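You operate a simulated robot arm through the tools that you are given. There is no shell and no other tool.

The job below is to be done with a simulated robot arm. You get a single attempt, and the scene is never put back.

## Task
Free the gate: it has jammed ajar.
Fine: the pin is out in its rest, leave it. Shut the ram air valve and vent first; wind the stop to 80 mm, back to 40 mm; open the air valve, so that the gate shuts.

The check looks at the end state, three seconds after you hand in, the way a careful person would. Anything else that was tipped, shoved, dropped, spilled or broken makes it a failure.

## Robot
A 6-joint arm with a three-finger gripper, fixed in place. Base frame: the origin is at the foot of the arm, x ahead of it, y to its left, z up. Readings come in m, degrees, newtons and seconds.
Its first joint turns from -166.0 to 166.0 degrees. Payload 4.89 kg.
The tool frame sits at the grasp point between the pads (the TCP): z along the fingers, y along the line on which they close. The tips reach 0.03 m beyond it. Largest opening 0.164 m; the body of the gripper starts 0.125 m behind the TCP.
Orientation is that of the tool frame in the base frame, as a unit quaternion [w, x, y, z]. With the fingers straight down and closing along the base's y, the tool's x points along the base's -x, its y along +y and its z along -z.

## Interface
- The arm moves only by the tool servo_tool. Its argument "series" is a list of rows, each a list of 7 numbers: the turn, a rotation vector about the base's x, y, z in units of 45 degrees (1.0 is 45 degrees), then the shift along the base's x, y, z in units of 200 mm (1.0 is 200 mm), then the opening, from 0 (shut) to 1 (fully open). In form: [[ax, ay, az, dx, dy, dz, hand], ...]. A call has 1 to 20 rows; each row is the pose to reach, as a shift and turn from the pose commanded when the call began. A call with a number of a shift or a turn outside -1 to 1 is refused whole. Rows are played at 5 a second. More than 0.05 m and 8.6 degrees between two rows, or a gripper value outside its range, and nothing of the call is played. A pose out of reach is approached as far as the arm can. The call stops where the force on the tool passes 90 N (or 10 N more than at its start, if that is more) or the arm is blocked; 0.2 s more then pass. Each finger travels about 0.108 m/s and halts on what it meets, pressing with about 31 N; the grip force reading is that of the motor and also rises with nothing between the fingers. The clock runs only during rows and for 0.2 s after the last one: add rows that repeat a pose to give the fingers time. The reply holds the time, the measured pose of the TCP, the force on the tool along the base axes, the opening and the grip force, in the units named above and with some noise, with the torque about the TCP (base axes, N m) and any sound that the robot's microphone picked up, and new pictures: "show" is both (left out), scene, wrist or none.
- Cameras (640 x 400 px; columns grow to the right, rows downward): "scene" is fixed at [0.0502, 0.6508, 1.2191]; the picture's right is [-0.79, -0.61, 0.00], its down [0.15, -0.20, -0.97] and it looks along [0.60, -0.76, 0.25] (base axes); focal length 214 px, centre (320, 200). "wrist" rides on the gripper at [0.076, -0.002, -0.152] in the tool frame; the picture's right is [0.02, 1.00, 0.00], its down [-0.88, 0.02, -0.47] and it looks along [-0.47, 0.01, 0.88] (tool axes); focal length 247 px, centre (320, 200). There is no depth. A picture from a camera that has moved, and an enlarged one, comes with that camera's place and axes in the base frame and with its lens.
- move_column(by): slides the trunk up (or, below 0, down) by that many m; the arm rides with it, the base frame stays. It gives what a move gives, with no picture.
- close_up(camera, box): a new picture of the part [left, top, right, bottom] of that camera's present view, enlarged. It takes no simulated time.
- job_done(): hands the job in; it is judged then, once.

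Nothing tells you positions but the pictures and the camera data. Unless the task says otherwise, let go and move clear before handing in.

The tools are called after ">>>" as name(argument=value, ...) on one line, values as JSON. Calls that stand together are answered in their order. servo_tool: Moves the arm, as the interface text tells. Its arguments: {"type":"object","properties":{"series":{"type":"array"},"show":{"type":"string","enum":["both","scene","wrist","none"]}},"required":["series"]} The other tools are called the same way: move_column (by) slides the trunk up or down; close_up (camera, box) takes an enlarged picture of a part of a camera's view; job_done () hands the job in.

At the start:

```text
time_s: 0.0
tool_pos: [0.2665, 0.4167, 1.2788]
orientation: [0.0, 0.0, 1.0, 0.0]
force: [1.3, 0.3, -0.1]
torque: [0.02, 0.01, 0.03]
width: 0.1641
grip_force: 0.0
trunk travel left (down, up): [-0.15, 0.24]
```

scene: 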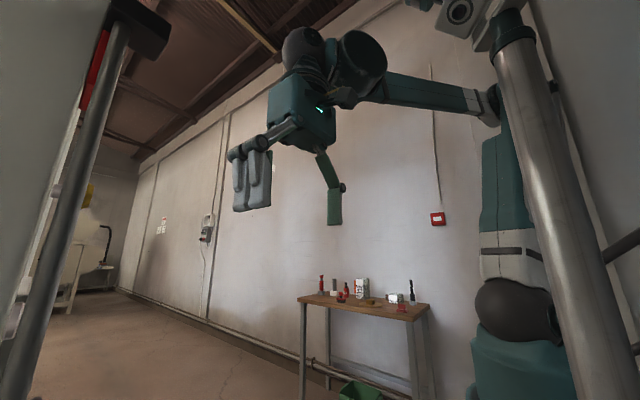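
wrist: 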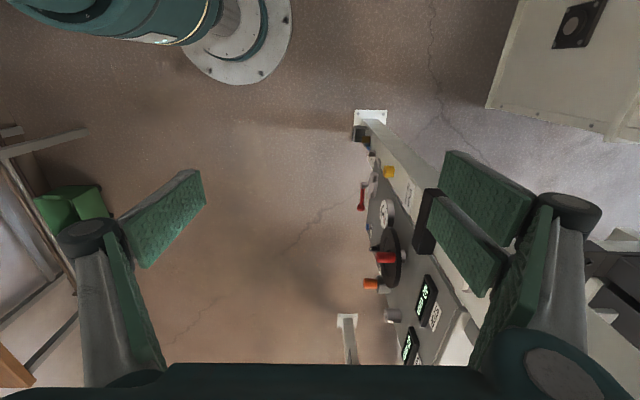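

The wrist view shows a control panel to the arm's left (+y side) with a wheel, levers and displays. I'll look closer before I move.

>>> close_up(camera="wrist", box=[330, 90, 490, 390])

>>> close_up(camera="scene", box=[280, 250, 460, 400])

```text
1.33 times, centred on (410, 240) of wrist
camera zoom: at [0.1876, 0.4161, 1.4306], right [-0.02, 1.0, 0.0], down [0.88, 0.02, 0.47], along [0.47, 0.01, -0.88], focal length 329 px, centre (200, 147)
```

zoom: 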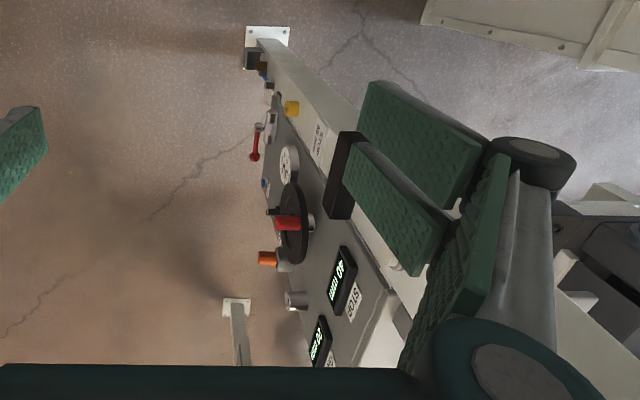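

```text
2.67 times, centred on (370, 325) of scene
camera zoom: at [0.0502, 0.6508, 1.2191], right [-0.79, -0.61, 0.0], down [0.15, -0.2, -0.97], along [0.6, -0.76, 0.25], focal length 572 px, centre (187, -133)
```

zoom: 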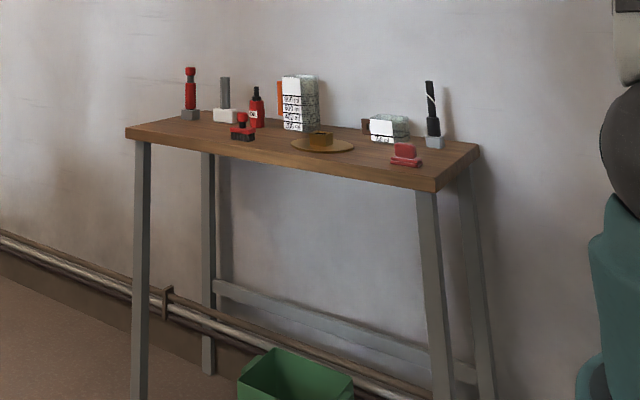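

The panel face seems to lie along x at about y≈0.65–0.7, facing −y (towards the arm). I'll pull the tool back from it and turn it towards the panel so the wrist camera can see it front-on.

>>> servo_tool(series=[[0.096, 0.096, -0.096, 0.1, -0.1, 0, 1], [0.192, 0.192, -0.192, 0.2, -0.2, 0, 1], [0.289, 0.289, -0.289, 0.3, -0.3, 0, 1], [0.385, 0.385, -0.385, 0.4, -0.4, 0, 1], [0.481, 0.481, -0.481, 0.5, -0.5, 0, 1], [0.577, 0.577, -0.577, 0.6, -0.6, 0, 1], [0.673, 0.673, -0.673, 0.7, -0.7, 0, 1], [0.77, 0.77, -0.77, 0.8, -0.8, 0, 1], [0.77, 0.77, -0.77, 0.8, -0.8, 0, 1]])

```text
time_s: 2.0
tool_pos: [0.4274, 0.2558, 1.279]
orientation: [-0.289, 0.29, 0.865, 0.29]
force: [0.2, 0.0, -0.2]
torque: [-0.03, -0.01, 0.05]
width: 0.1642
grip_force: 0.0
trunk travel left (down, up): [-0.15, 0.24]
camera wrist: at [0.4234, 0.1798, 1.4302], right [0.65, 0.67, 0.35], down [0.76, -0.6, -0.27], along [0.03, 0.44, -0.9], focal length 247 px, centre (320, 200)
```

scene: 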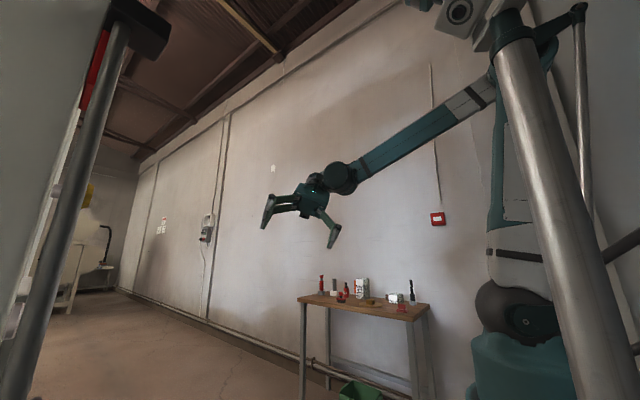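
wrist: 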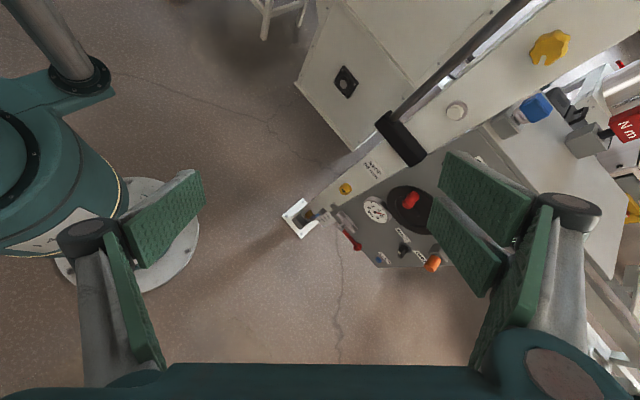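

The panel carries a dark wheel with a red knob, a dial, a small red lever, orange and yellow knobs, and displays. I'll finish the turn so the fingers point at +y with the camera above them.

>>> servo_tool(series=[[0.096, 0.096, -0.096, 0.08, -0.06, -0.05, 1], [0.192, 0.192, -0.192, 0.16, -0.12, -0.1, 1], [0.289, 0.289, -0.289, 0.24, -0.18, -0.15, 1], [0.385, 0.385, -0.385, 0.32, -0.24, -0.2, 1], [0.481, 0.481, -0.481, 0.4, -0.3, -0.25, 1], [0.577, 0.577, -0.577, 0.48, -0.36, -0.3, 1], [0.673, 0.673, -0.673, 0.54, -0.42, -0.35, 1], [0.77, 0.77, -0.77, 0.6, -0.5, -0.4, 1], [0.77, 0.77, -0.77, 0.6, -0.5, -0.4, 1]])

```text
time_s: 4.0
tool_pos: [0.5476, 0.1575, 1.1994]
orientation: [-0.5, 0.5, 0.5, 0.5]
force: [0.4, -0.2, -0.4]
torque: [0.02, -0.01, 0.01]
width: 0.1642
grip_force: 0.1
trunk travel left (down, up): [-0.15, 0.24]
camera wrist: at [0.5425, 0.005, 1.2747], right [1.0, 0.0, 0.02], down [0.02, -0.47, -0.88], along [0.01, 0.88, -0.47], focal length 247 px, centre (320, 200)
```

scene: 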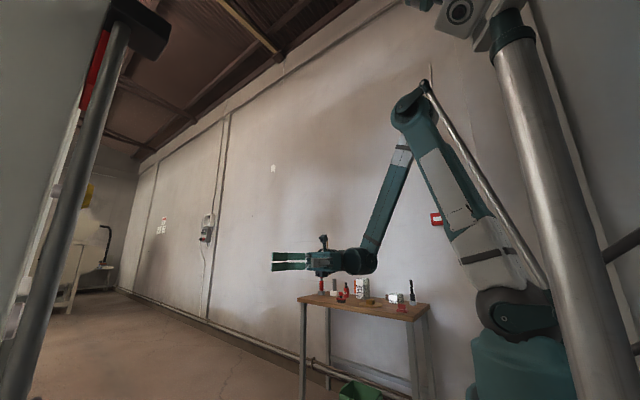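
wrist: 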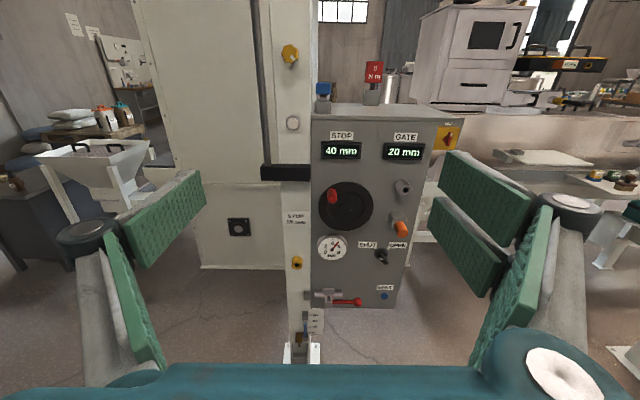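

The panel is now in clear view: STOP display 40 mm, GATE display 20 mm, a handwheel with a red handle, a gauge, and a red lever valve at the bottom. I'll enlarge it to read the labels.

>>> close_up(camera="wrist", box=[270, 100, 450, 212])

>>> close_up(camera="wrist", box=[270, 210, 430, 310])

>>> close_up(camera="wrist", box=[270, 270, 430, 370])

>>> close_up(camera="wrist", box=[220, 0, 420, 125])

```text
3.56 times, centred on (360, 156) of wrist
camera zoom: at [0.5425, 0.005, 1.2747], right [1.0, 0.0, 0.02], down [0.02, -0.47, -0.88], along [0.01, 0.88, -0.47], focal length 878 px, centre (178, 356)
```

zoom: 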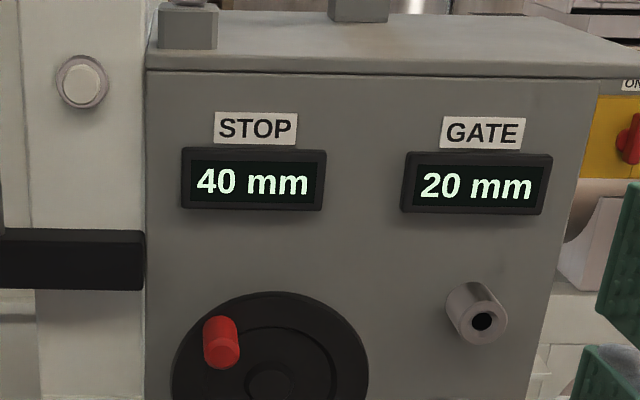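

```text
4.00 times, centred on (350, 260) of wrist
camera zoom: at [0.5425, 0.005, 1.2747], right [1.0, 0.0, 0.02], down [0.02, -0.47, -0.88], along [0.01, 0.88, -0.47], focal length 988 px, centre (200, -40)
```

zoom: 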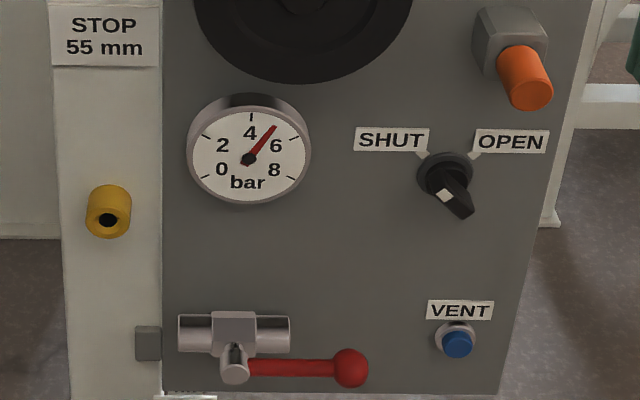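

```text
4.00 times, centred on (350, 320) of wrist
camera zoom: at [0.5425, 0.005, 1.2747], right [1.0, 0.0, 0.02], down [0.02, -0.47, -0.88], along [0.01, 0.88, -0.47], focal length 988 px, centre (200, -280)
```

zoom: 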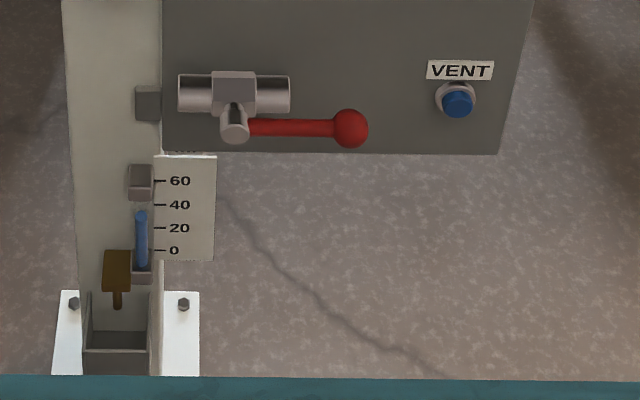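

```text
3.20 times, centred on (320, 62) of wrist
camera zoom: at [0.5425, 0.005, 1.2747], right [1.0, 0.0, 0.02], down [0.02, -0.47, -0.88], along [0.01, 0.88, -0.47], focal length 790 px, centre (320, 640)
```

zoom: 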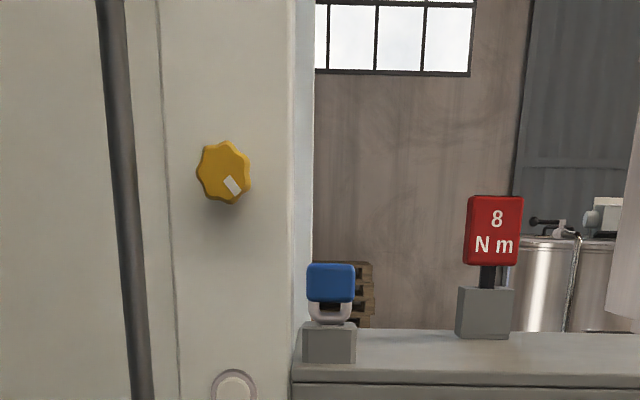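

I can see a black selector between SHUT and OPEN, a gauge near 5 bar, a red-handled ball valve, a VENT button and the handwheel. I need better viewpoints to locate them all and to tell the pipework apart, so I'll move straight down and a little forward.

>>> servo_tool(series=[[0, 0, 0, 0.1, 0, -0.2, 1], [0, 0, 0, 0.2, 0, -0.4, 1], [0, 0, 0, 0.3, 0, -0.6, 1], [0, 0, 0, 0.3, 0, -0.8, 1], [0, 0, 0, 0.3, 0, -1.0, 1], [0, 0, 0, 0.3, 0, -1.0, 1]])

```text
time_s: 5.4
tool_pos: [0.6227, 0.152, 1.0196]
orientation: [-0.5, 0.501, 0.501, 0.498]
force: [0.9, -0.2, 0.0]
torque: [0.02, 0.0, 0.01]
width: 0.1642
grip_force: 0.0
out of reach, approached as far as the arm can: row 5, 6
trunk travel left (down, up): [-0.15, 0.24]
camera wrist: at [0.6196, 0.0005, 1.0956], right [1.0, 0.0, 0.02], down [0.02, -0.47, -0.88], along [0.01, 0.88, -0.47], focal length 247 px, centre (320, 200)
```

scene: 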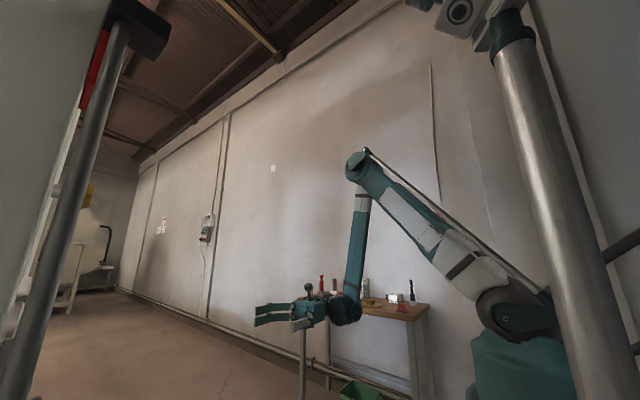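
wrist: 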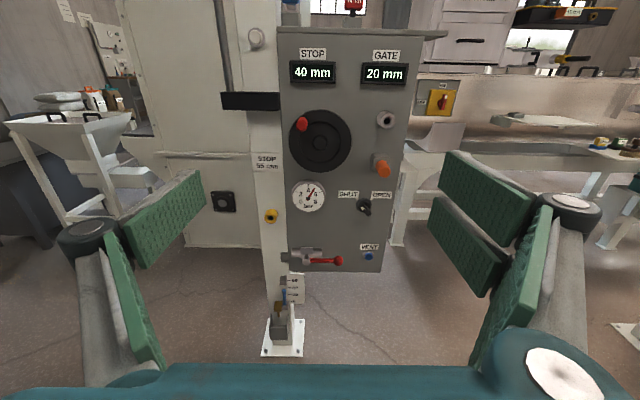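

I'll take enlarged views from here so I can triangulate the controls.

>>> close_up(camera="wrist", box=[250, 20, 430, 132])

>>> close_up(camera="wrist", box=[250, 100, 410, 200])

>>> close_up(camera="wrist", box=[250, 180, 410, 280])

>>> close_up(camera="wrist", box=[240, 260, 400, 360])

```text
3.56 times, centred on (340, 76) of wrist
camera zoom: at [0.6196, 0.0005, 1.0956], right [1.0, 0.0, 0.02], down [0.02, -0.47, -0.88], along [0.01, 0.88, -0.47], focal length 878 px, centre (249, 641)
```

zoom: 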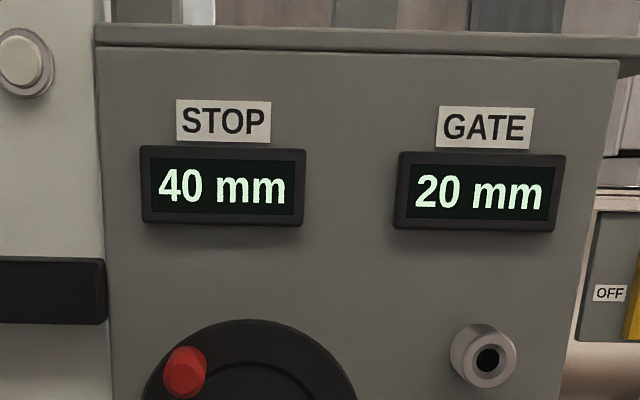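

```text
4.00 times, centred on (330, 150) of wrist
camera zoom: at [0.6196, 0.0005, 1.0956], right [1.0, 0.0, 0.02], down [0.02, -0.47, -0.88], along [0.01, 0.88, -0.47], focal length 988 px, centre (280, 400)
```

zoom: 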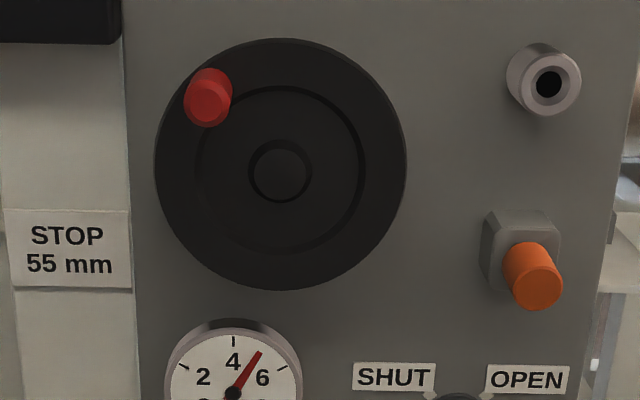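

```text
4.00 times, centred on (330, 230) of wrist
camera zoom: at [0.6196, 0.0005, 1.0956], right [1.0, 0.0, 0.02], down [0.02, -0.47, -0.88], along [0.01, 0.88, -0.47], focal length 988 px, centre (280, 80)
```

zoom: 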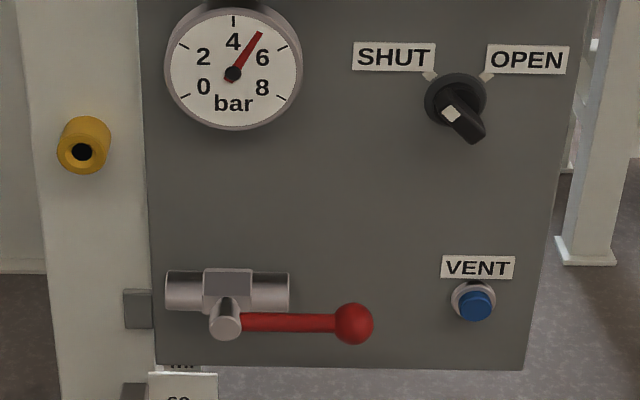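

```text
4.00 times, centred on (320, 310) of wrist
camera zoom: at [0.6196, 0.0005, 1.0956], right [1.0, 0.0, 0.02], down [0.02, -0.47, -0.88], along [0.01, 0.88, -0.47], focal length 988 px, centre (320, -240)
```

zoom: 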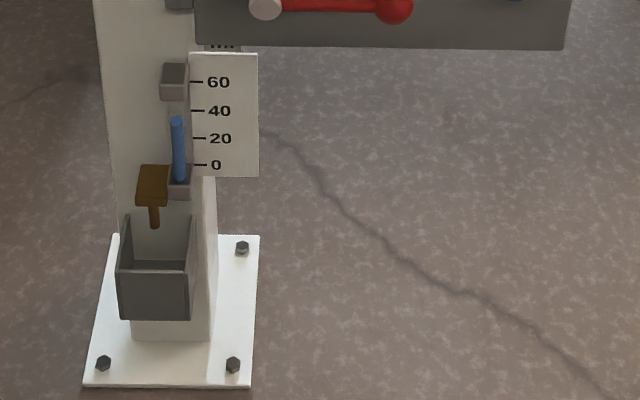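

The panel face lies at about y≈0.645. By triangulation:

| Control | Position |
|---|---|
| Handwheel centre | about [0.623, 0.607, 0.931] |
| Red crank knob tip | about [0.581, 0.573, 0.977] |
| Valve lever ball | about [0.689, 0.596, 0.561] |
| Valve lever pivot | x≈0.589 |
| VENT button | about [0.793, 0.635, 0.55] |

The valve is low, so I'll lower the trunk and look again.

>>> move_column(by=-0.15)

```text
time_s: 7.2
tool_pos: [0.624, 0.1517, 0.8711]
orientation: [-0.5, 0.5, 0.501, 0.498]
force: [-0.5, 0.3, -0.3]
torque: [-0.01, 0.0, -0.03]
width: 0.1639
grip_force: 0.1
trunk travel left (down, up): [0.0, 0.39]
```

The trunk is down. Next I'll ease the tool forward and lower towards the valve level with the gripper half closed, and look.

>>> servo_tool(series=[[0, 0, 0, 0.1, 0.15, 0, 0.8], [0, 0, 0, 0.2, 0.3, 0, 0.6], [0, 0, 0, 0.3, 0.5, -0.05, 0.5], [0, 0, 0, 0.35, 0.6, -0.15, 0.5], [0, 0, 0, 0.35, 0.6, -0.3, 0.5], [0, 0, 0, 0.35, 0.6, -0.3, 0.5]])

```text
time_s: 8.6
tool_pos: [0.6971, 0.2706, 0.8117]
orientation: [-0.5, 0.501, 0.502, 0.498]
force: [-0.1, -0.3, -0.1]
torque: [-0.04, 0.03, -0.06]
width: 0.0818
grip_force: 0.2
out of reach, approached as far as the arm can: row 5, 6
trunk travel left (down, up): [0.0, 0.39]
camera wrist: at [0.6928, 0.1201, 0.8894], right [1.0, 0.0, 0.02], down [0.02, -0.48, -0.88], along [0.01, 0.88, -0.48], focal length 247 px, centre (320, 200)
```

scene: 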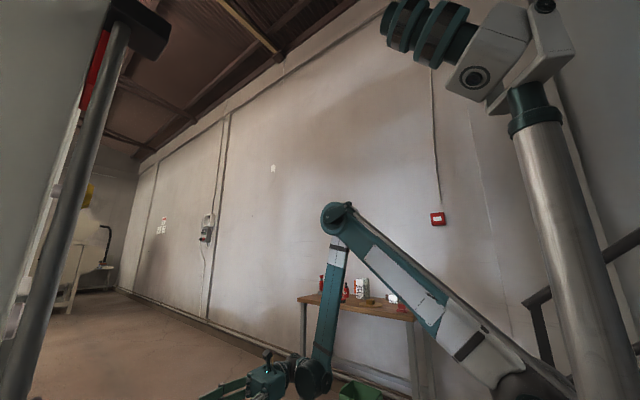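
wrist: 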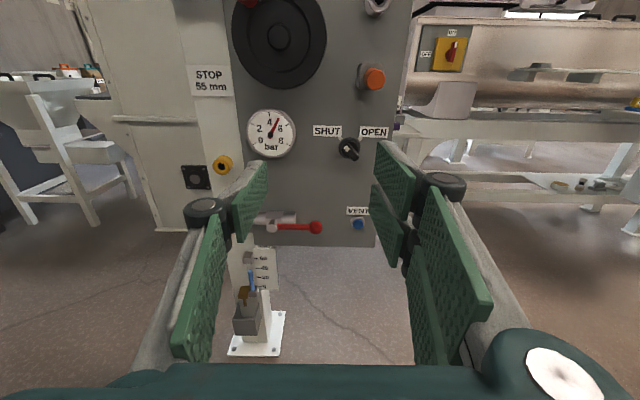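

The arm gets as low as z≈0.81 here because it is folded so close. I'll check the selector and valve detail from this nearer viewpoint before going on.

>>> close_up(camera="wrist", box=[300, 110, 400, 172])

>>> close_up(camera="wrist", box=[225, 195, 385, 295])

>>> close_up(camera="wrist", box=[210, 240, 300, 360])

>>> close_up(camera="wrist", box=[170, 90, 300, 172])

```text
6.40 times, centred on (350, 141) of wrist
camera zoom: at [0.6928, 0.1201, 0.8894], right [1.0, 0.0, 0.02], down [0.02, -0.48, -0.88], along [0.01, 0.88, -0.48], focal length 1581 px, centre (128, 578)
```

zoom: 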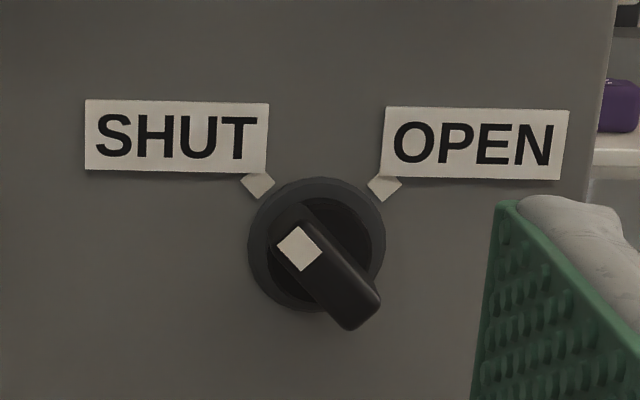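

```text
4.00 times, centred on (305, 245) of wrist
camera zoom: at [0.6928, 0.1201, 0.8894], right [1.0, 0.0, 0.02], down [0.02, -0.48, -0.88], along [0.01, 0.88, -0.48], focal length 988 px, centre (380, 20)
```

zoom: 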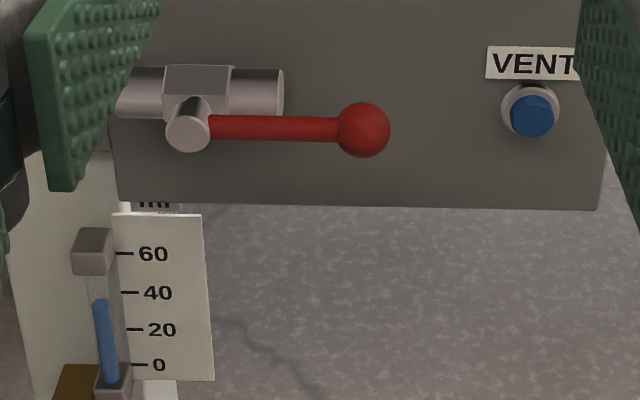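

```text
3.33 times, centred on (255, 300) of wrist
camera zoom: at [0.6928, 0.1201, 0.8894], right [1.0, 0.0, 0.02], down [0.02, -0.48, -0.88], along [0.01, 0.88, -0.48], focal length 823 px, centre (537, -133)
```

zoom: 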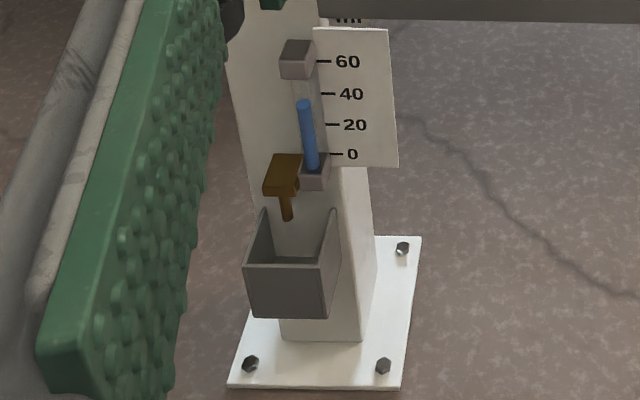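

```text
4.88 times, centred on (235, 131) of wrist
camera zoom: at [0.6928, 0.1201, 0.8894], right [1.0, 0.0, 0.02], down [0.02, -0.48, -0.88], along [0.01, 0.88, -0.48], focal length 1205 px, centre (735, 537)
```

zoom: 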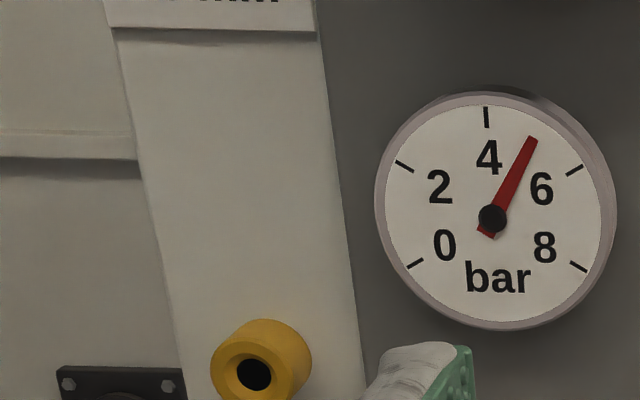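

The selector's white mark points at SHUT, which is the direction command for the gate, so I'll leave it alone. The red lever sits in line with its pipe, so that ball valve is the open ram air valve. I'll close the fingers and move forward, then down to just above the lever.

>>> servo_tool(series=[[0, 0, 0, 0, 0.2, 0, 0.2], [0, 0, 0, 0, 0.4, 0, 0], [0, 0, 0, 0, 0.6, 0, 0], [0, 0, 0, 0, 0.8, 0, 0], [0, 0, 0, 0, 0.85, -0.2, 0], [0, 0, 0, 0, 0.85, -0.4, 0], [0, 0, 0, 0, 0.85, -0.6, 0], [0, 0, 0, 0, 0.85, -0.75, 0], [0, 0, 0, 0, 0.85, -0.75, 0]])

```text
time_s: 10.6
tool_pos: [0.755, 0.4529, 0.7079]
orientation: [-0.5, 0.5, 0.501, 0.499]
force: [0.7, 0.3, -0.1]
torque: [-0.03, -0.03, 0.01]
width: 0.0
grip_force: 30.8
out of reach, approached as far as the arm can: row 5, 6, 7, 8, 9
trunk travel left (down, up): [0.0, 0.39]
camera wrist: at [0.7521, 0.3029, 0.7835], right [1.0, 0.0, 0.02], down [0.02, -0.48, -0.88], along [0.01, 0.88, -0.48], focal length 247 px, centre (320, 200)
```

scene: 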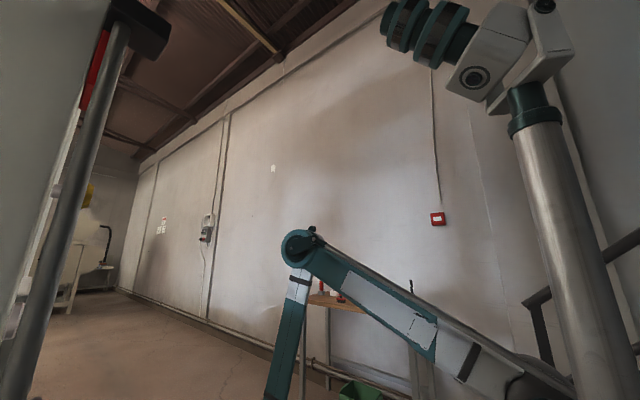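
wrist: 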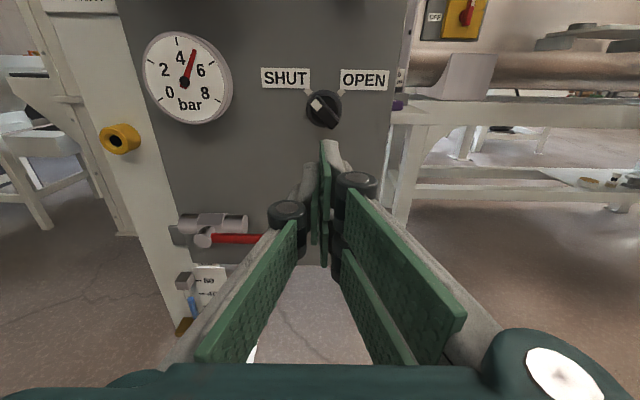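

The arm can't sit that close in at this height: it was pushed out to x≈0.755. I'll yaw the tool so it comes at the panel from the +x side, which puts the wrist farther from the base, and re-synchronise at a reachable pose.

>>> servo_tool(series=[[0, 0, 0.1, 0.25, 0, 0.1, 0], [0, 0, 0.25, 0.5, 0, 0.3, 0], [0, 0, 0.4, 0.5, 0, 0.3, 0], [0, 0, 0.55, 0.5, 0, 0.3, 0], [0, 0, 0.667, 0.5, 0, 0.3, 0], [0, 0, 0.667, 0.5, 0, 0.3, 0]])

```text
refused: row 1 steps farther than a row can; nothing moved
```

That first step was slightly too long, so I'll send it again with smaller steps.

>>> servo_tool(series=[[0, 0, 0.1, 0.15, 0, 0.1, 0], [0, 0, 0.25, 0.3, 0, 0.2, 0], [0, 0, 0.4, 0.4, 0, 0.3, 0], [0, 0, 0.55, 0.5, 0, 0.3, 0], [0, 0, 0.667, 0.5, 0, 0.3, 0], [0, 0, 0.667, 0.5, 0, 0.3, 0]])

```text
time_s: 11.9
tool_pos: [0.8586, 0.4546, 0.7658]
orientation: [-0.613, 0.353, 0.614, 0.352]
force: [0.3, 0.1, 0.8]
torque: [-0.03, -0.01, -0.06]
width: 0.0
grip_force: 30.7
trunk travel left (down, up): [0.0, 0.39]
camera wrist: at [0.9309, 0.3229, 0.8422], right [0.86, 0.5, 0.02], down [0.25, -0.4, -0.88], along [-0.43, 0.77, -0.47], focal length 247 px, centre (320, 200)
```

scene: 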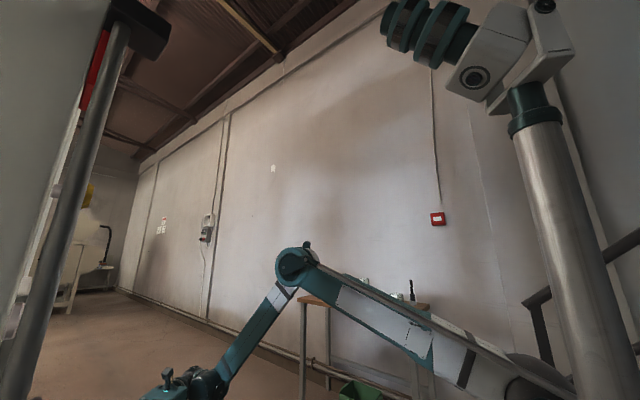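
wrist: 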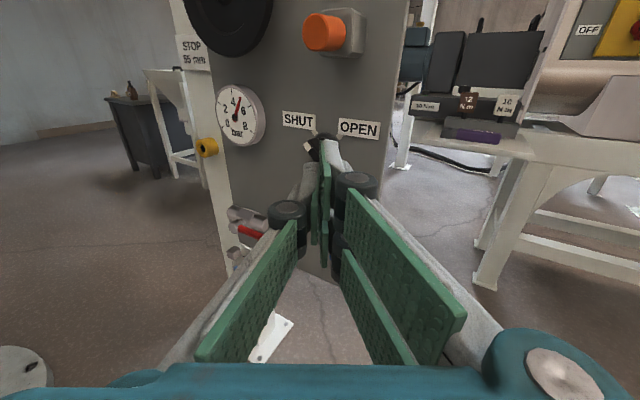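

I now know that shifts count from the actual pose after a clamp. I'll go down beside the lever on its +x side, clear of the panel, ready to get under the lever rod.

>>> servo_tool(series=[[0, 0, 0, -0.05, 0.025, -0.18, 0], [0, 0, 0, -0.1, 0.05, -0.36, 0], [0, 0, 0, -0.16, 0.08, -0.54, 0], [0, 0, 0, -0.22, 0.1, -0.72, 0], [0, 0, 0, -0.293, 0.127, -0.93, 0], [0, 0, 0, -0.293, 0.127, -0.93, 0]], show="wrist")

```text
time_s: 13.3
tool_pos: [0.8, 0.4797, 0.5807]
orientation: [-0.612, 0.354, 0.613, 0.353]
force: [-1.1, -0.4, 0.0]
torque: [-0.03, -0.03, -0.03]
width: 0.0
grip_force: 31.1
trunk travel left (down, up): [0.0, 0.39]
camera wrist: at [0.8721, 0.3468, 0.6561], right [0.87, 0.5, 0.02], down [0.25, -0.4, -0.88], along [-0.43, 0.77, -0.47], focal length 247 px, centre (320, 200)
```

wrist: 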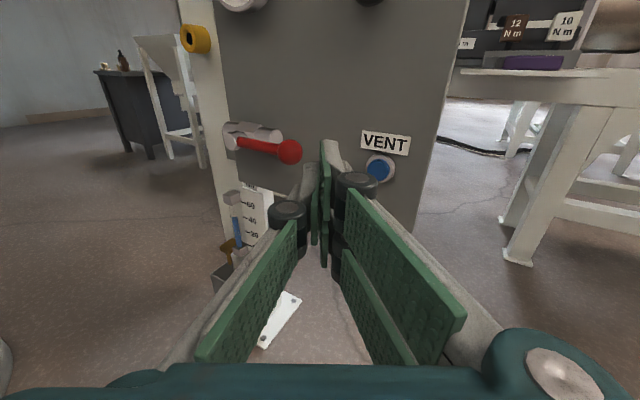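

The ball checks out at about (0.687, 0.596, 0.560) and VENT at (0.793, 0.633, 0.549). Now I'll slide the closed fingertips in underneath the lever rod.

>>> servo_tool(series=[[0, 0, 0, 0, 0, -0.15, 0], [0, 0, 0, 0, 0, -0.304, 0], [0, 0, 0, -0.15, 0.1, -0.304, 0], [0, 0, 0, -0.3, 0.2, -0.304, 0], [0, 0, 0, -0.45, 0.3, -0.304, 0], [0, 0, 0, -0.58, 0.42, -0.304, 0], [0, 0, 0, -0.69, 0.53, -0.304, 0], [0, 0, 0, -0.69, 0.53, -0.304, 0]], show="wrist")

```text
time_s: 15.2
tool_pos: [0.6618, 0.5858, 0.5206]
orientation: [-0.612, 0.353, 0.614, 0.351]
force: [-0.2, 0.6, -0.1]
torque: [-0.02, 0.04, 0.01]
width: 0.0
grip_force: 31.0
out of reach, approached as far as the arm can: row 2
trunk travel left (down, up): [0.0, 0.39]
camera wrist: at [0.7332, 0.4546, 0.5958], right [0.87, 0.5, 0.02], down [0.25, -0.4, -0.88], along [-0.43, 0.77, -0.47], focal length 247 px, centre (320, 200)
```

wrist: 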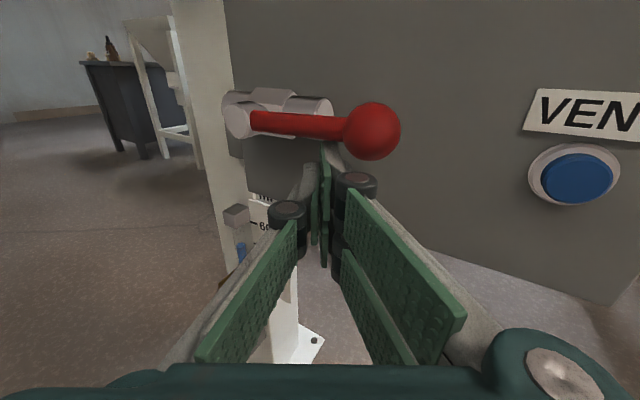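

The fingertips are under the rod, just inboard of the ball. I'll lift gently to test whether the lever turns upward, watching the force.

>>> servo_tool(series=[[0, 0, 0, 0, 0, 0.05, 0], [0, 0, 0, 0, 0, 0.1, 0], [0, 0, 0, 0, 0, 0.125, 0], [0, 0, 0, 0, 0, 0.14, 0], [0, 0, 0, 0, 0, 0.14, 0]], show="wrist")

```text
time_s: 16.4
tool_pos: [0.66, 0.586, 0.5479]
orientation: [-0.612, 0.353, 0.613, 0.352]
force: [-0.7, 0.3, -0.1]
torque: [-0.04, 0.02, -0.01]
width: 0.0001
grip_force: 30.7
trunk travel left (down, up): [0.0, 0.39]
camera wrist: at [0.7335, 0.454, 0.6235], right [0.87, 0.5, 0.02], down [0.25, -0.4, -0.88], along [-0.43, 0.77, -0.47], focal length 247 px, centre (320, 200)
```

wrist: 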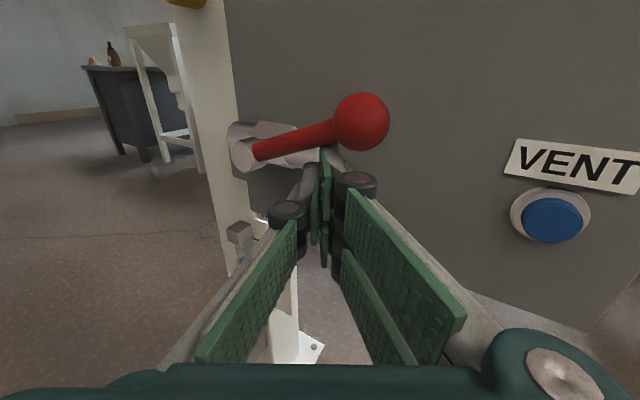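

The lever turned up about 20° with almost no force, so shut is upward. I'll follow the arc upward to about 75° and check.

>>> servo_tool(series=[[0, 0, 0, 0.01, 0, 0.07, 0], [0, 0, 0, 0.02, 0, 0.13, 0], [0, 0, 0, 0.005, 0, 0.18, 0], [0, 0, 0, -0.01, 0, 0.22, 0], [0, 0, 0, -0.035, 0, 0.26, 0], [0, 0, 0, -0.0625, 0, 0.295, 0], [0, 0, 0, -0.095, 0, 0.327, 0], [0, 0, 0, -0.1325, 0, 0.355, 0], [0, 0, 0, -0.1325, 0, 0.355, 0]], show="wrist")

```text
time_s: 18.4
tool_pos: [0.6349, 0.5839, 0.6176]
orientation: [-0.613, 0.352, 0.613, 0.352]
force: [-0.7, -0.3, -0.6]
torque: [-0.01, -0.01, 0.04]
width: 0.0
grip_force: 31.6
trunk travel left (down, up): [0.0, 0.39]
camera wrist: at [0.7067, 0.4525, 0.6935], right [0.87, 0.5, 0.02], down [0.25, -0.4, -0.88], along [-0.43, 0.77, -0.47], focal length 247 px, centre (320, 200)
```

wrist: 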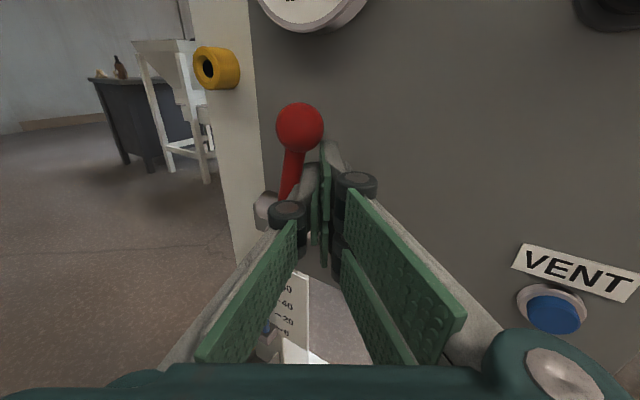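

The lever is at about 78° now. I'll nudge it on to a full 90°, across the pipe, in small steps.

>>> servo_tool(series=[[0, 0, 0, -0.04, 0, 0.02, 0], [0, 0, 0, -0.08, 0, 0.04, 0], [0, 0, 0, -0.1, 0, 0.045, 0], [0, 0, 0, -0.11, 0, 0.05, 0], [0, 0, 0, -0.11, 0, 0.05, 0]], show="wrist")

```text
time_s: 19.6
tool_pos: [0.6145, 0.5858, 0.6263]
orientation: [-0.612, 0.356, 0.612, 0.353]
force: [50.9, 10.4, -12.8]
torque: [-0.07, -0.61, -0.8]
width: 0.0
grip_force: 31.0
trunk travel left (down, up): [0.0, 0.39]
camera wrist: at [0.6869, 0.4532, 0.7024], right [0.87, 0.5, 0.02], down [0.25, -0.4, -0.88], along [-0.43, 0.77, -0.47], focal length 247 px, centre (320, 200)
```

wrist: 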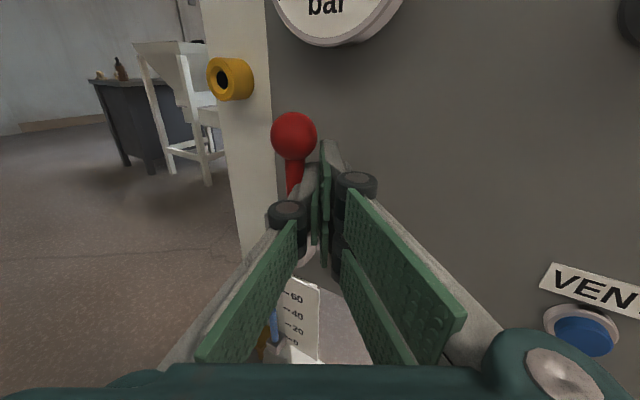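

The lever hit its shut stop (force in x rose to about 51 N) and now stands upright across the pipe. I'll back off to the right and line up in front of the VENT button.

>>> servo_tool(series=[[0, 0, 0, 0.1, -0.05, 0, 0], [0, 0, 0, 0.2, -0.225, 0, 0], [0, 0, -0.08, 0.35, -0.35, -0.1, 0], [0, 0, -0.16, 0.55, -0.375, -0.22, 0], [0, 0, -0.25, 0.75, -0.3, -0.325, 0], [0, 0, -0.333, 0.9325, -0.2, -0.385, 0], [0, 0, -0.333, 0.9325, -0.2, -0.385, 0]], show="wrist")

```text
time_s: 21.1
tool_pos: [0.8013, 0.5456, 0.5484]
orientation: [-0.561, 0.43, 0.562, 0.429]
force: [-0.5, 0.3, 0.7]
torque: [-0.03, 0.0, -0.02]
width: 0.0
grip_force: 31.5
trunk travel left (down, up): [0.0, 0.39]
camera wrist: at [0.8368, 0.4001, 0.6251], right [0.97, 0.26, 0.02], down [0.14, -0.45, -0.88], along [-0.22, 0.85, -0.47], focal length 247 px, centre (320, 200)
```

wrist: 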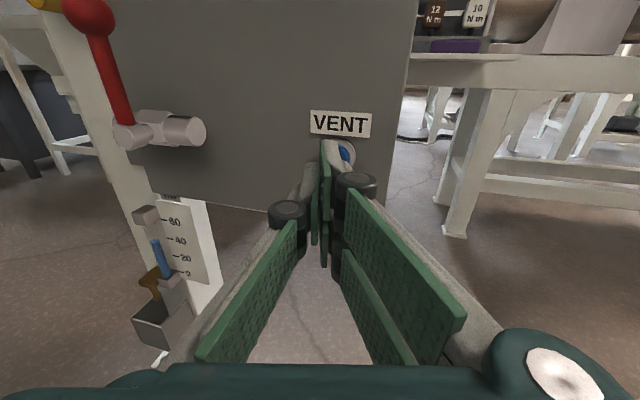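

The lever stands upright and the fingertips line up with VENT. I'll press forward in small steps.

>>> servo_tool(series=[[0, 0, 0, 0, 0.12, 0, 0], [0, 0, 0, 0, 0.22, 0, 0], [0, 0, 0, 0, 0.26, 0, 0], [0, 0, 0, 0, 0.28, 0, 0], [0, 0, 0, 0, 0.29, 0, 0], [0, 0, 0, 0, 0.3, 0, 0], [0, 0, 0, 0, 0.3, 0, 0]], show="wrist")

```text
time_s: 22.8
tool_pos: [0.7986, 0.6044, 0.5508]
orientation: [-0.561, 0.43, 0.562, 0.429]
force: [-1.2, -3.3, -1.7]
torque: [-0.06, 0.02, -0.02]
width: 0.0
grip_force: 31.1
trunk travel left (down, up): [0.0, 0.39]
heard: click
camera wrist: at [0.8349, 0.4587, 0.6268], right [0.97, 0.26, 0.02], down [0.14, -0.45, -0.88], along [-0.22, 0.85, -0.47], focal length 247 px, centre (320, 200)
```

wrist: 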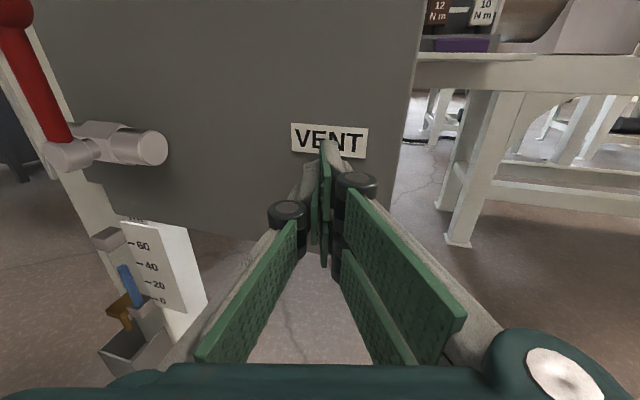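

A click was heard: the vent is pressed. I'll hold it with a touch more pressure for a few seconds so the pressure can bleed.

>>> servo_tool(series=[[0, 0, 0, 0, 0.01, 0, 0], [0, 0, 0, 0, 0.01, 0, 0], [0, 0, 0, 0, 0.01, 0, 0], [0, 0, 0, 0, 0.01, 0, 0], [0, 0, 0, 0, 0.01, 0, 0], [0, 0, 0, 0, 0.01, 0, 0], [0, 0, 0, 0, 0.01, 0, 0], [0, 0, 0, 0, 0.01, 0, 0], [0, 0, 0, 0, 0.01, 0, 0], [0, 0, 0, 0, 0.01, 0, 0], [0, 0, 0, 0, 0.01, 0, 0], [0, 0, 0, 0, 0.01, 0, 0], [0, 0, 0, 0, 0.01, 0, 0], [0, 0, 0, 0, 0.01, 0, 0], [0, 0, 0, 0, 0.01, 0, 0], [0, 0, 0, 0, 0.01, 0, 0]], show="none")

```text
time_s: 26.1
tool_pos: [0.798, 0.6057, 0.5496]
orientation: [-0.561, 0.431, 0.561, 0.43]
force: [-0.1, -17.1, -0.3]
torque: [-0.1, -0.02, 0.0]
width: 0.0
grip_force: 30.8
trunk travel left (down, up): [0.0, 0.39]
```

The button is bottomed at about 17 N. Now I'll back off and rise to read the gauge.

>>> servo_tool(series=[[0, 0, 0, 0, -0.2, 0, 0], [0, 0, 0, 0, -0.4, 0.05, 0], [0, 0, 0, 0, -0.55, 0.2, 0], [0, 0, 0, 0, -0.65, 0.4, 0], [0, 0, 0, 0, -0.7, 0.6, 0], [0, 0, 0, 0, -0.75, 0.8, 0], [0, 0, 0, 0, -0.75, 0.95, 0], [0, 0, 0, 0, -0.75, 0.95, 0]], show="wrist")

>>> close_up(camera="wrist", box=[100, 0, 420, 200])

```text
time_s: 27.9
tool_pos: [0.799, 0.4578, 0.7421]
orientation: [-0.561, 0.43, 0.562, 0.429]
force: [0.2, 0.0, -1.0]
torque: [0.02, 0.03, 0.09]
width: 0.0001
grip_force: 31.0
trunk travel left (down, up): [0.0, 0.39]
camera wrist: at [0.8341, 0.3115, 0.8179], right [0.97, 0.26, 0.02], down [0.14, -0.45, -0.88], along [-0.22, 0.85, -0.47], focal length 247 px, centre (320, 200)
```

wrist: 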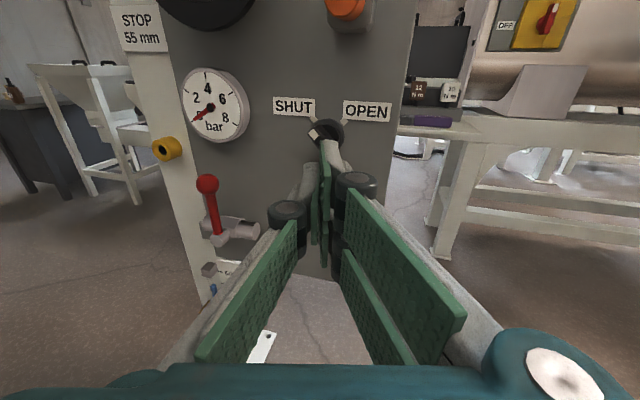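

```text
2.00 times, centred on (260, 100) of wrist
camera zoom: at [0.8341, 0.3115, 0.8179], right [0.97, 0.26, 0.02], down [0.14, -0.45, -0.88], along [-0.22, 0.85, -0.47], focal length 494 px, centre (440, 400)
```

zoom: 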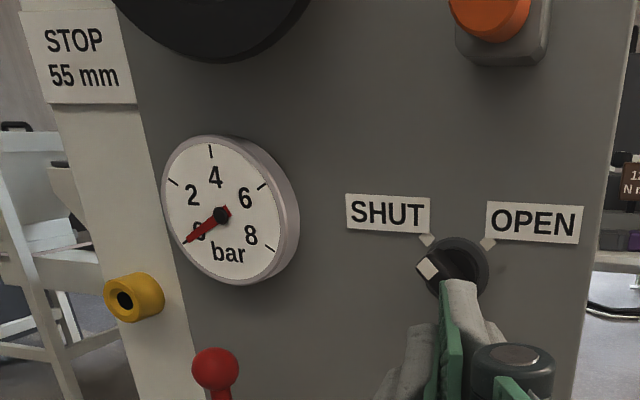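

The gauge reads 0 bar, the valve is across its pipe and the selector is undisturbed. Next is the handwheel: I'll raise the tool, square it up to the panel and move towards the crank knob.

>>> servo_tool(series=[[0, 0, -0.06, -0.05, -0.02, 0.15, 0.1], [0, 0, -0.12, -0.1, -0.04, 0.33, 0.2], [0, 0, -0.18, -0.18, -0.04, 0.52, 0.3], [0, 0, -0.24, -0.28, -0.04, 0.7, 0.4], [0, 0, -0.3, -0.42, -0.04, 0.87, 0.4], [0, 0, -0.334, -0.55, -0.04, 0.99, 0.4], [0, 0, -0.334, -0.75, -0.04, 1.0, 0.4], [0, 0, -0.334, -0.95, -0.04, 1.0, 0.4], [0, 0, -0.334, -0.95, -0.04, 1.0, 0.4]], show="wrist")

```text
time_s: 29.9
tool_pos: [0.6081, 0.4513, 0.9389]
orientation: [-0.5, 0.501, 0.5, 0.499]
force: [0.7, 0.8, -0.7]
torque: [0.06, 0.03, 0.09]
width: 0.0657
grip_force: 0.1
trunk travel left (down, up): [0.0, 0.39]
camera wrist: at [0.6044, 0.3004, 1.0157], right [1.0, 0.0, 0.02], down [0.02, -0.47, -0.88], along [0.01, 0.88, -0.47], focal length 247 px, centre (320, 200)
```

wrist: 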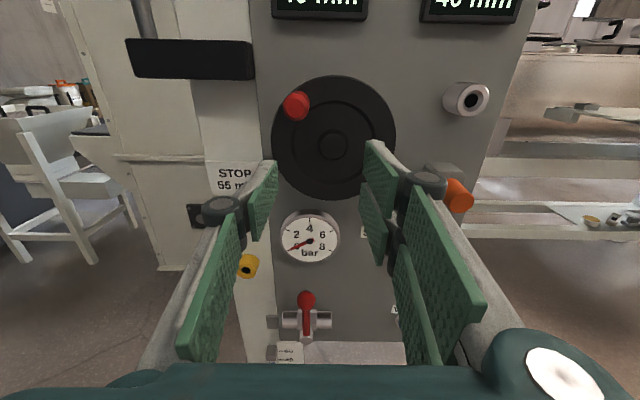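

The gauge is at 0 and the GATE display seems to have changed. I'll zoom in on the displays, wheel and knob.

>>> close_up(camera="wrist", box=[250, 0, 530, 175])

>>> close_up(camera="wrist", box=[260, 65, 420, 165])

```text
2.29 times, centred on (390, 88) of wrist
camera zoom: at [0.6044, 0.3004, 1.0157], right [1.0, 0.0, 0.02], down [0.02, -0.47, -0.88], along [0.01, 0.88, -0.47], focal length 564 px, centre (160, 457)
```

zoom: 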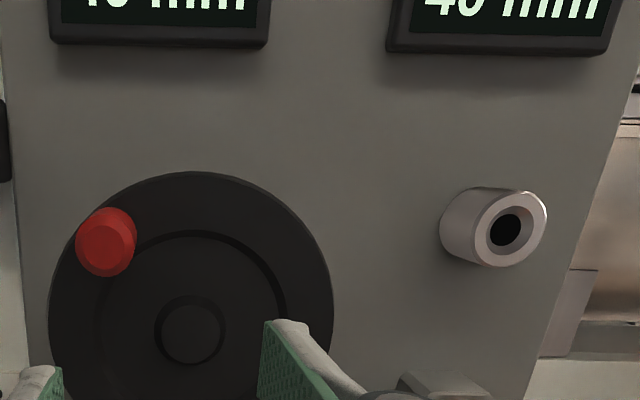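

```text
4.00 times, centred on (340, 115) of wrist
camera zoom: at [0.6044, 0.3004, 1.0157], right [1.0, 0.0, 0.02], down [0.02, -0.47, -0.88], along [0.01, 0.88, -0.47], focal length 988 px, centre (240, 540)
```

zoom: 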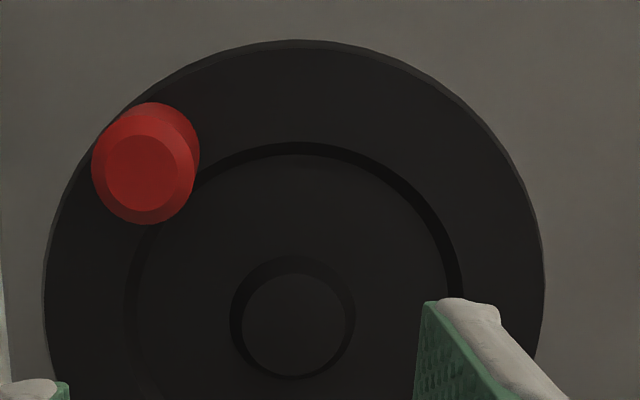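

The knob axis is at about (0.580, 0.979), spanning y 0.573 to 0.61, and the wheel centre is at about (0.623, 0.931). Next I'll put the open fingers around the knob without touching the wheel face.

>>> servo_tool(series=[[0, 0, 0, -0.1, 0.05, 0.15, 0.4], [0, 0, 0, -0.14, 0.2, 0.2, 0.4], [0, 0, 0, -0.14, 0.35, 0.2, 0.4], [0, 0, 0, -0.14, 0.48, 0.2, 0.4], [0, 0, 0, -0.14, 0.575, 0.2, 0.4], [0, 0, 0, -0.14, 0.575, 0.2, 0.4]], show="wrist")

>>> close_up(camera="wrist", box=[200, 0, 520, 200])

```text
time_s: 31.4
tool_pos: [0.5802, 0.5633, 0.9807]
orientation: [-0.5, 0.501, 0.5, 0.5]
force: [-0.3, -0.1, -1.1]
torque: [-0.04, 0.02, -0.05]
width: 0.0654
grip_force: 0.0
trunk travel left (down, up): [0.0, 0.39]
camera wrist: at [0.5765, 0.4124, 1.0558], right [1.0, 0.0, 0.02], down [0.02, -0.47, -0.88], along [0.01, 0.88, -0.47], focal length 247 px, centre (320, 200)
```

wrist: 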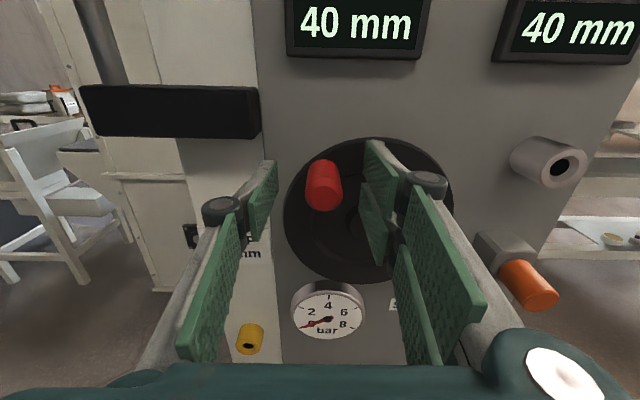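

```text
2.00 times, centred on (360, 100) of wrist
camera zoom: at [0.5765, 0.4124, 1.0558], right [1.0, 0.0, 0.02], down [0.02, -0.47, -0.88], along [0.01, 0.88, -0.47], focal length 494 px, centre (240, 400)
```

zoom: 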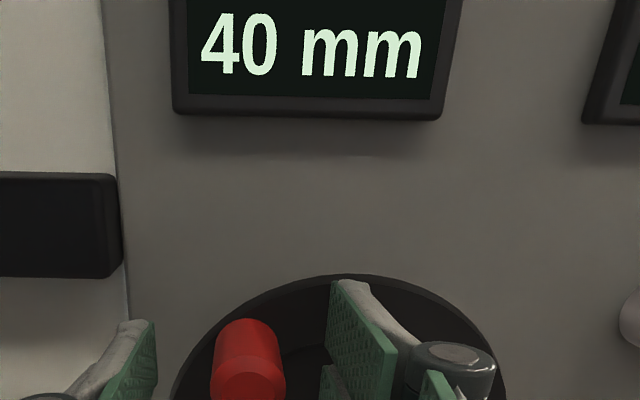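

Displays: STOP 40 mm, GATE 40 mm (the gate relaxed when vented). The fingers straddle the knob, so I'll close them on it.

>>> servo_tool(series=[[0, 0, 0, 0, 0, 0, 0.25], [0, 0, 0, 0, 0, 0, 0.1], [0, 0, 0, 0, 0, 0, 0], [0, 0, 0, 0, 0, 0, 0]], show="wrist")

```text
time_s: 32.4
tool_pos: [0.5818, 0.5631, 0.9796]
orientation: [-0.5, 0.5, 0.5, 0.5]
force: [3.2, 4.1, -1.6]
torque: [-0.09, -0.08, -0.12]
width: 0.0248
grip_force: 44.5
trunk travel left (down, up): [0.0, 0.39]
camera wrist: at [0.5768, 0.4125, 1.0555], right [1.0, 0.0, 0.02], down [0.02, -0.47, -0.88], along [0.01, 0.88, -0.47], focal length 247 px, centre (320, 200)
```

wrist: 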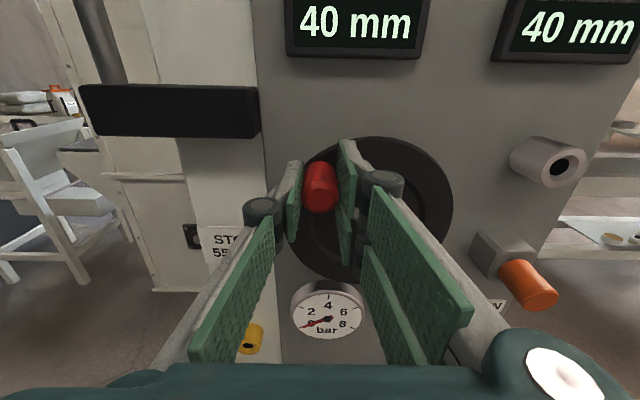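

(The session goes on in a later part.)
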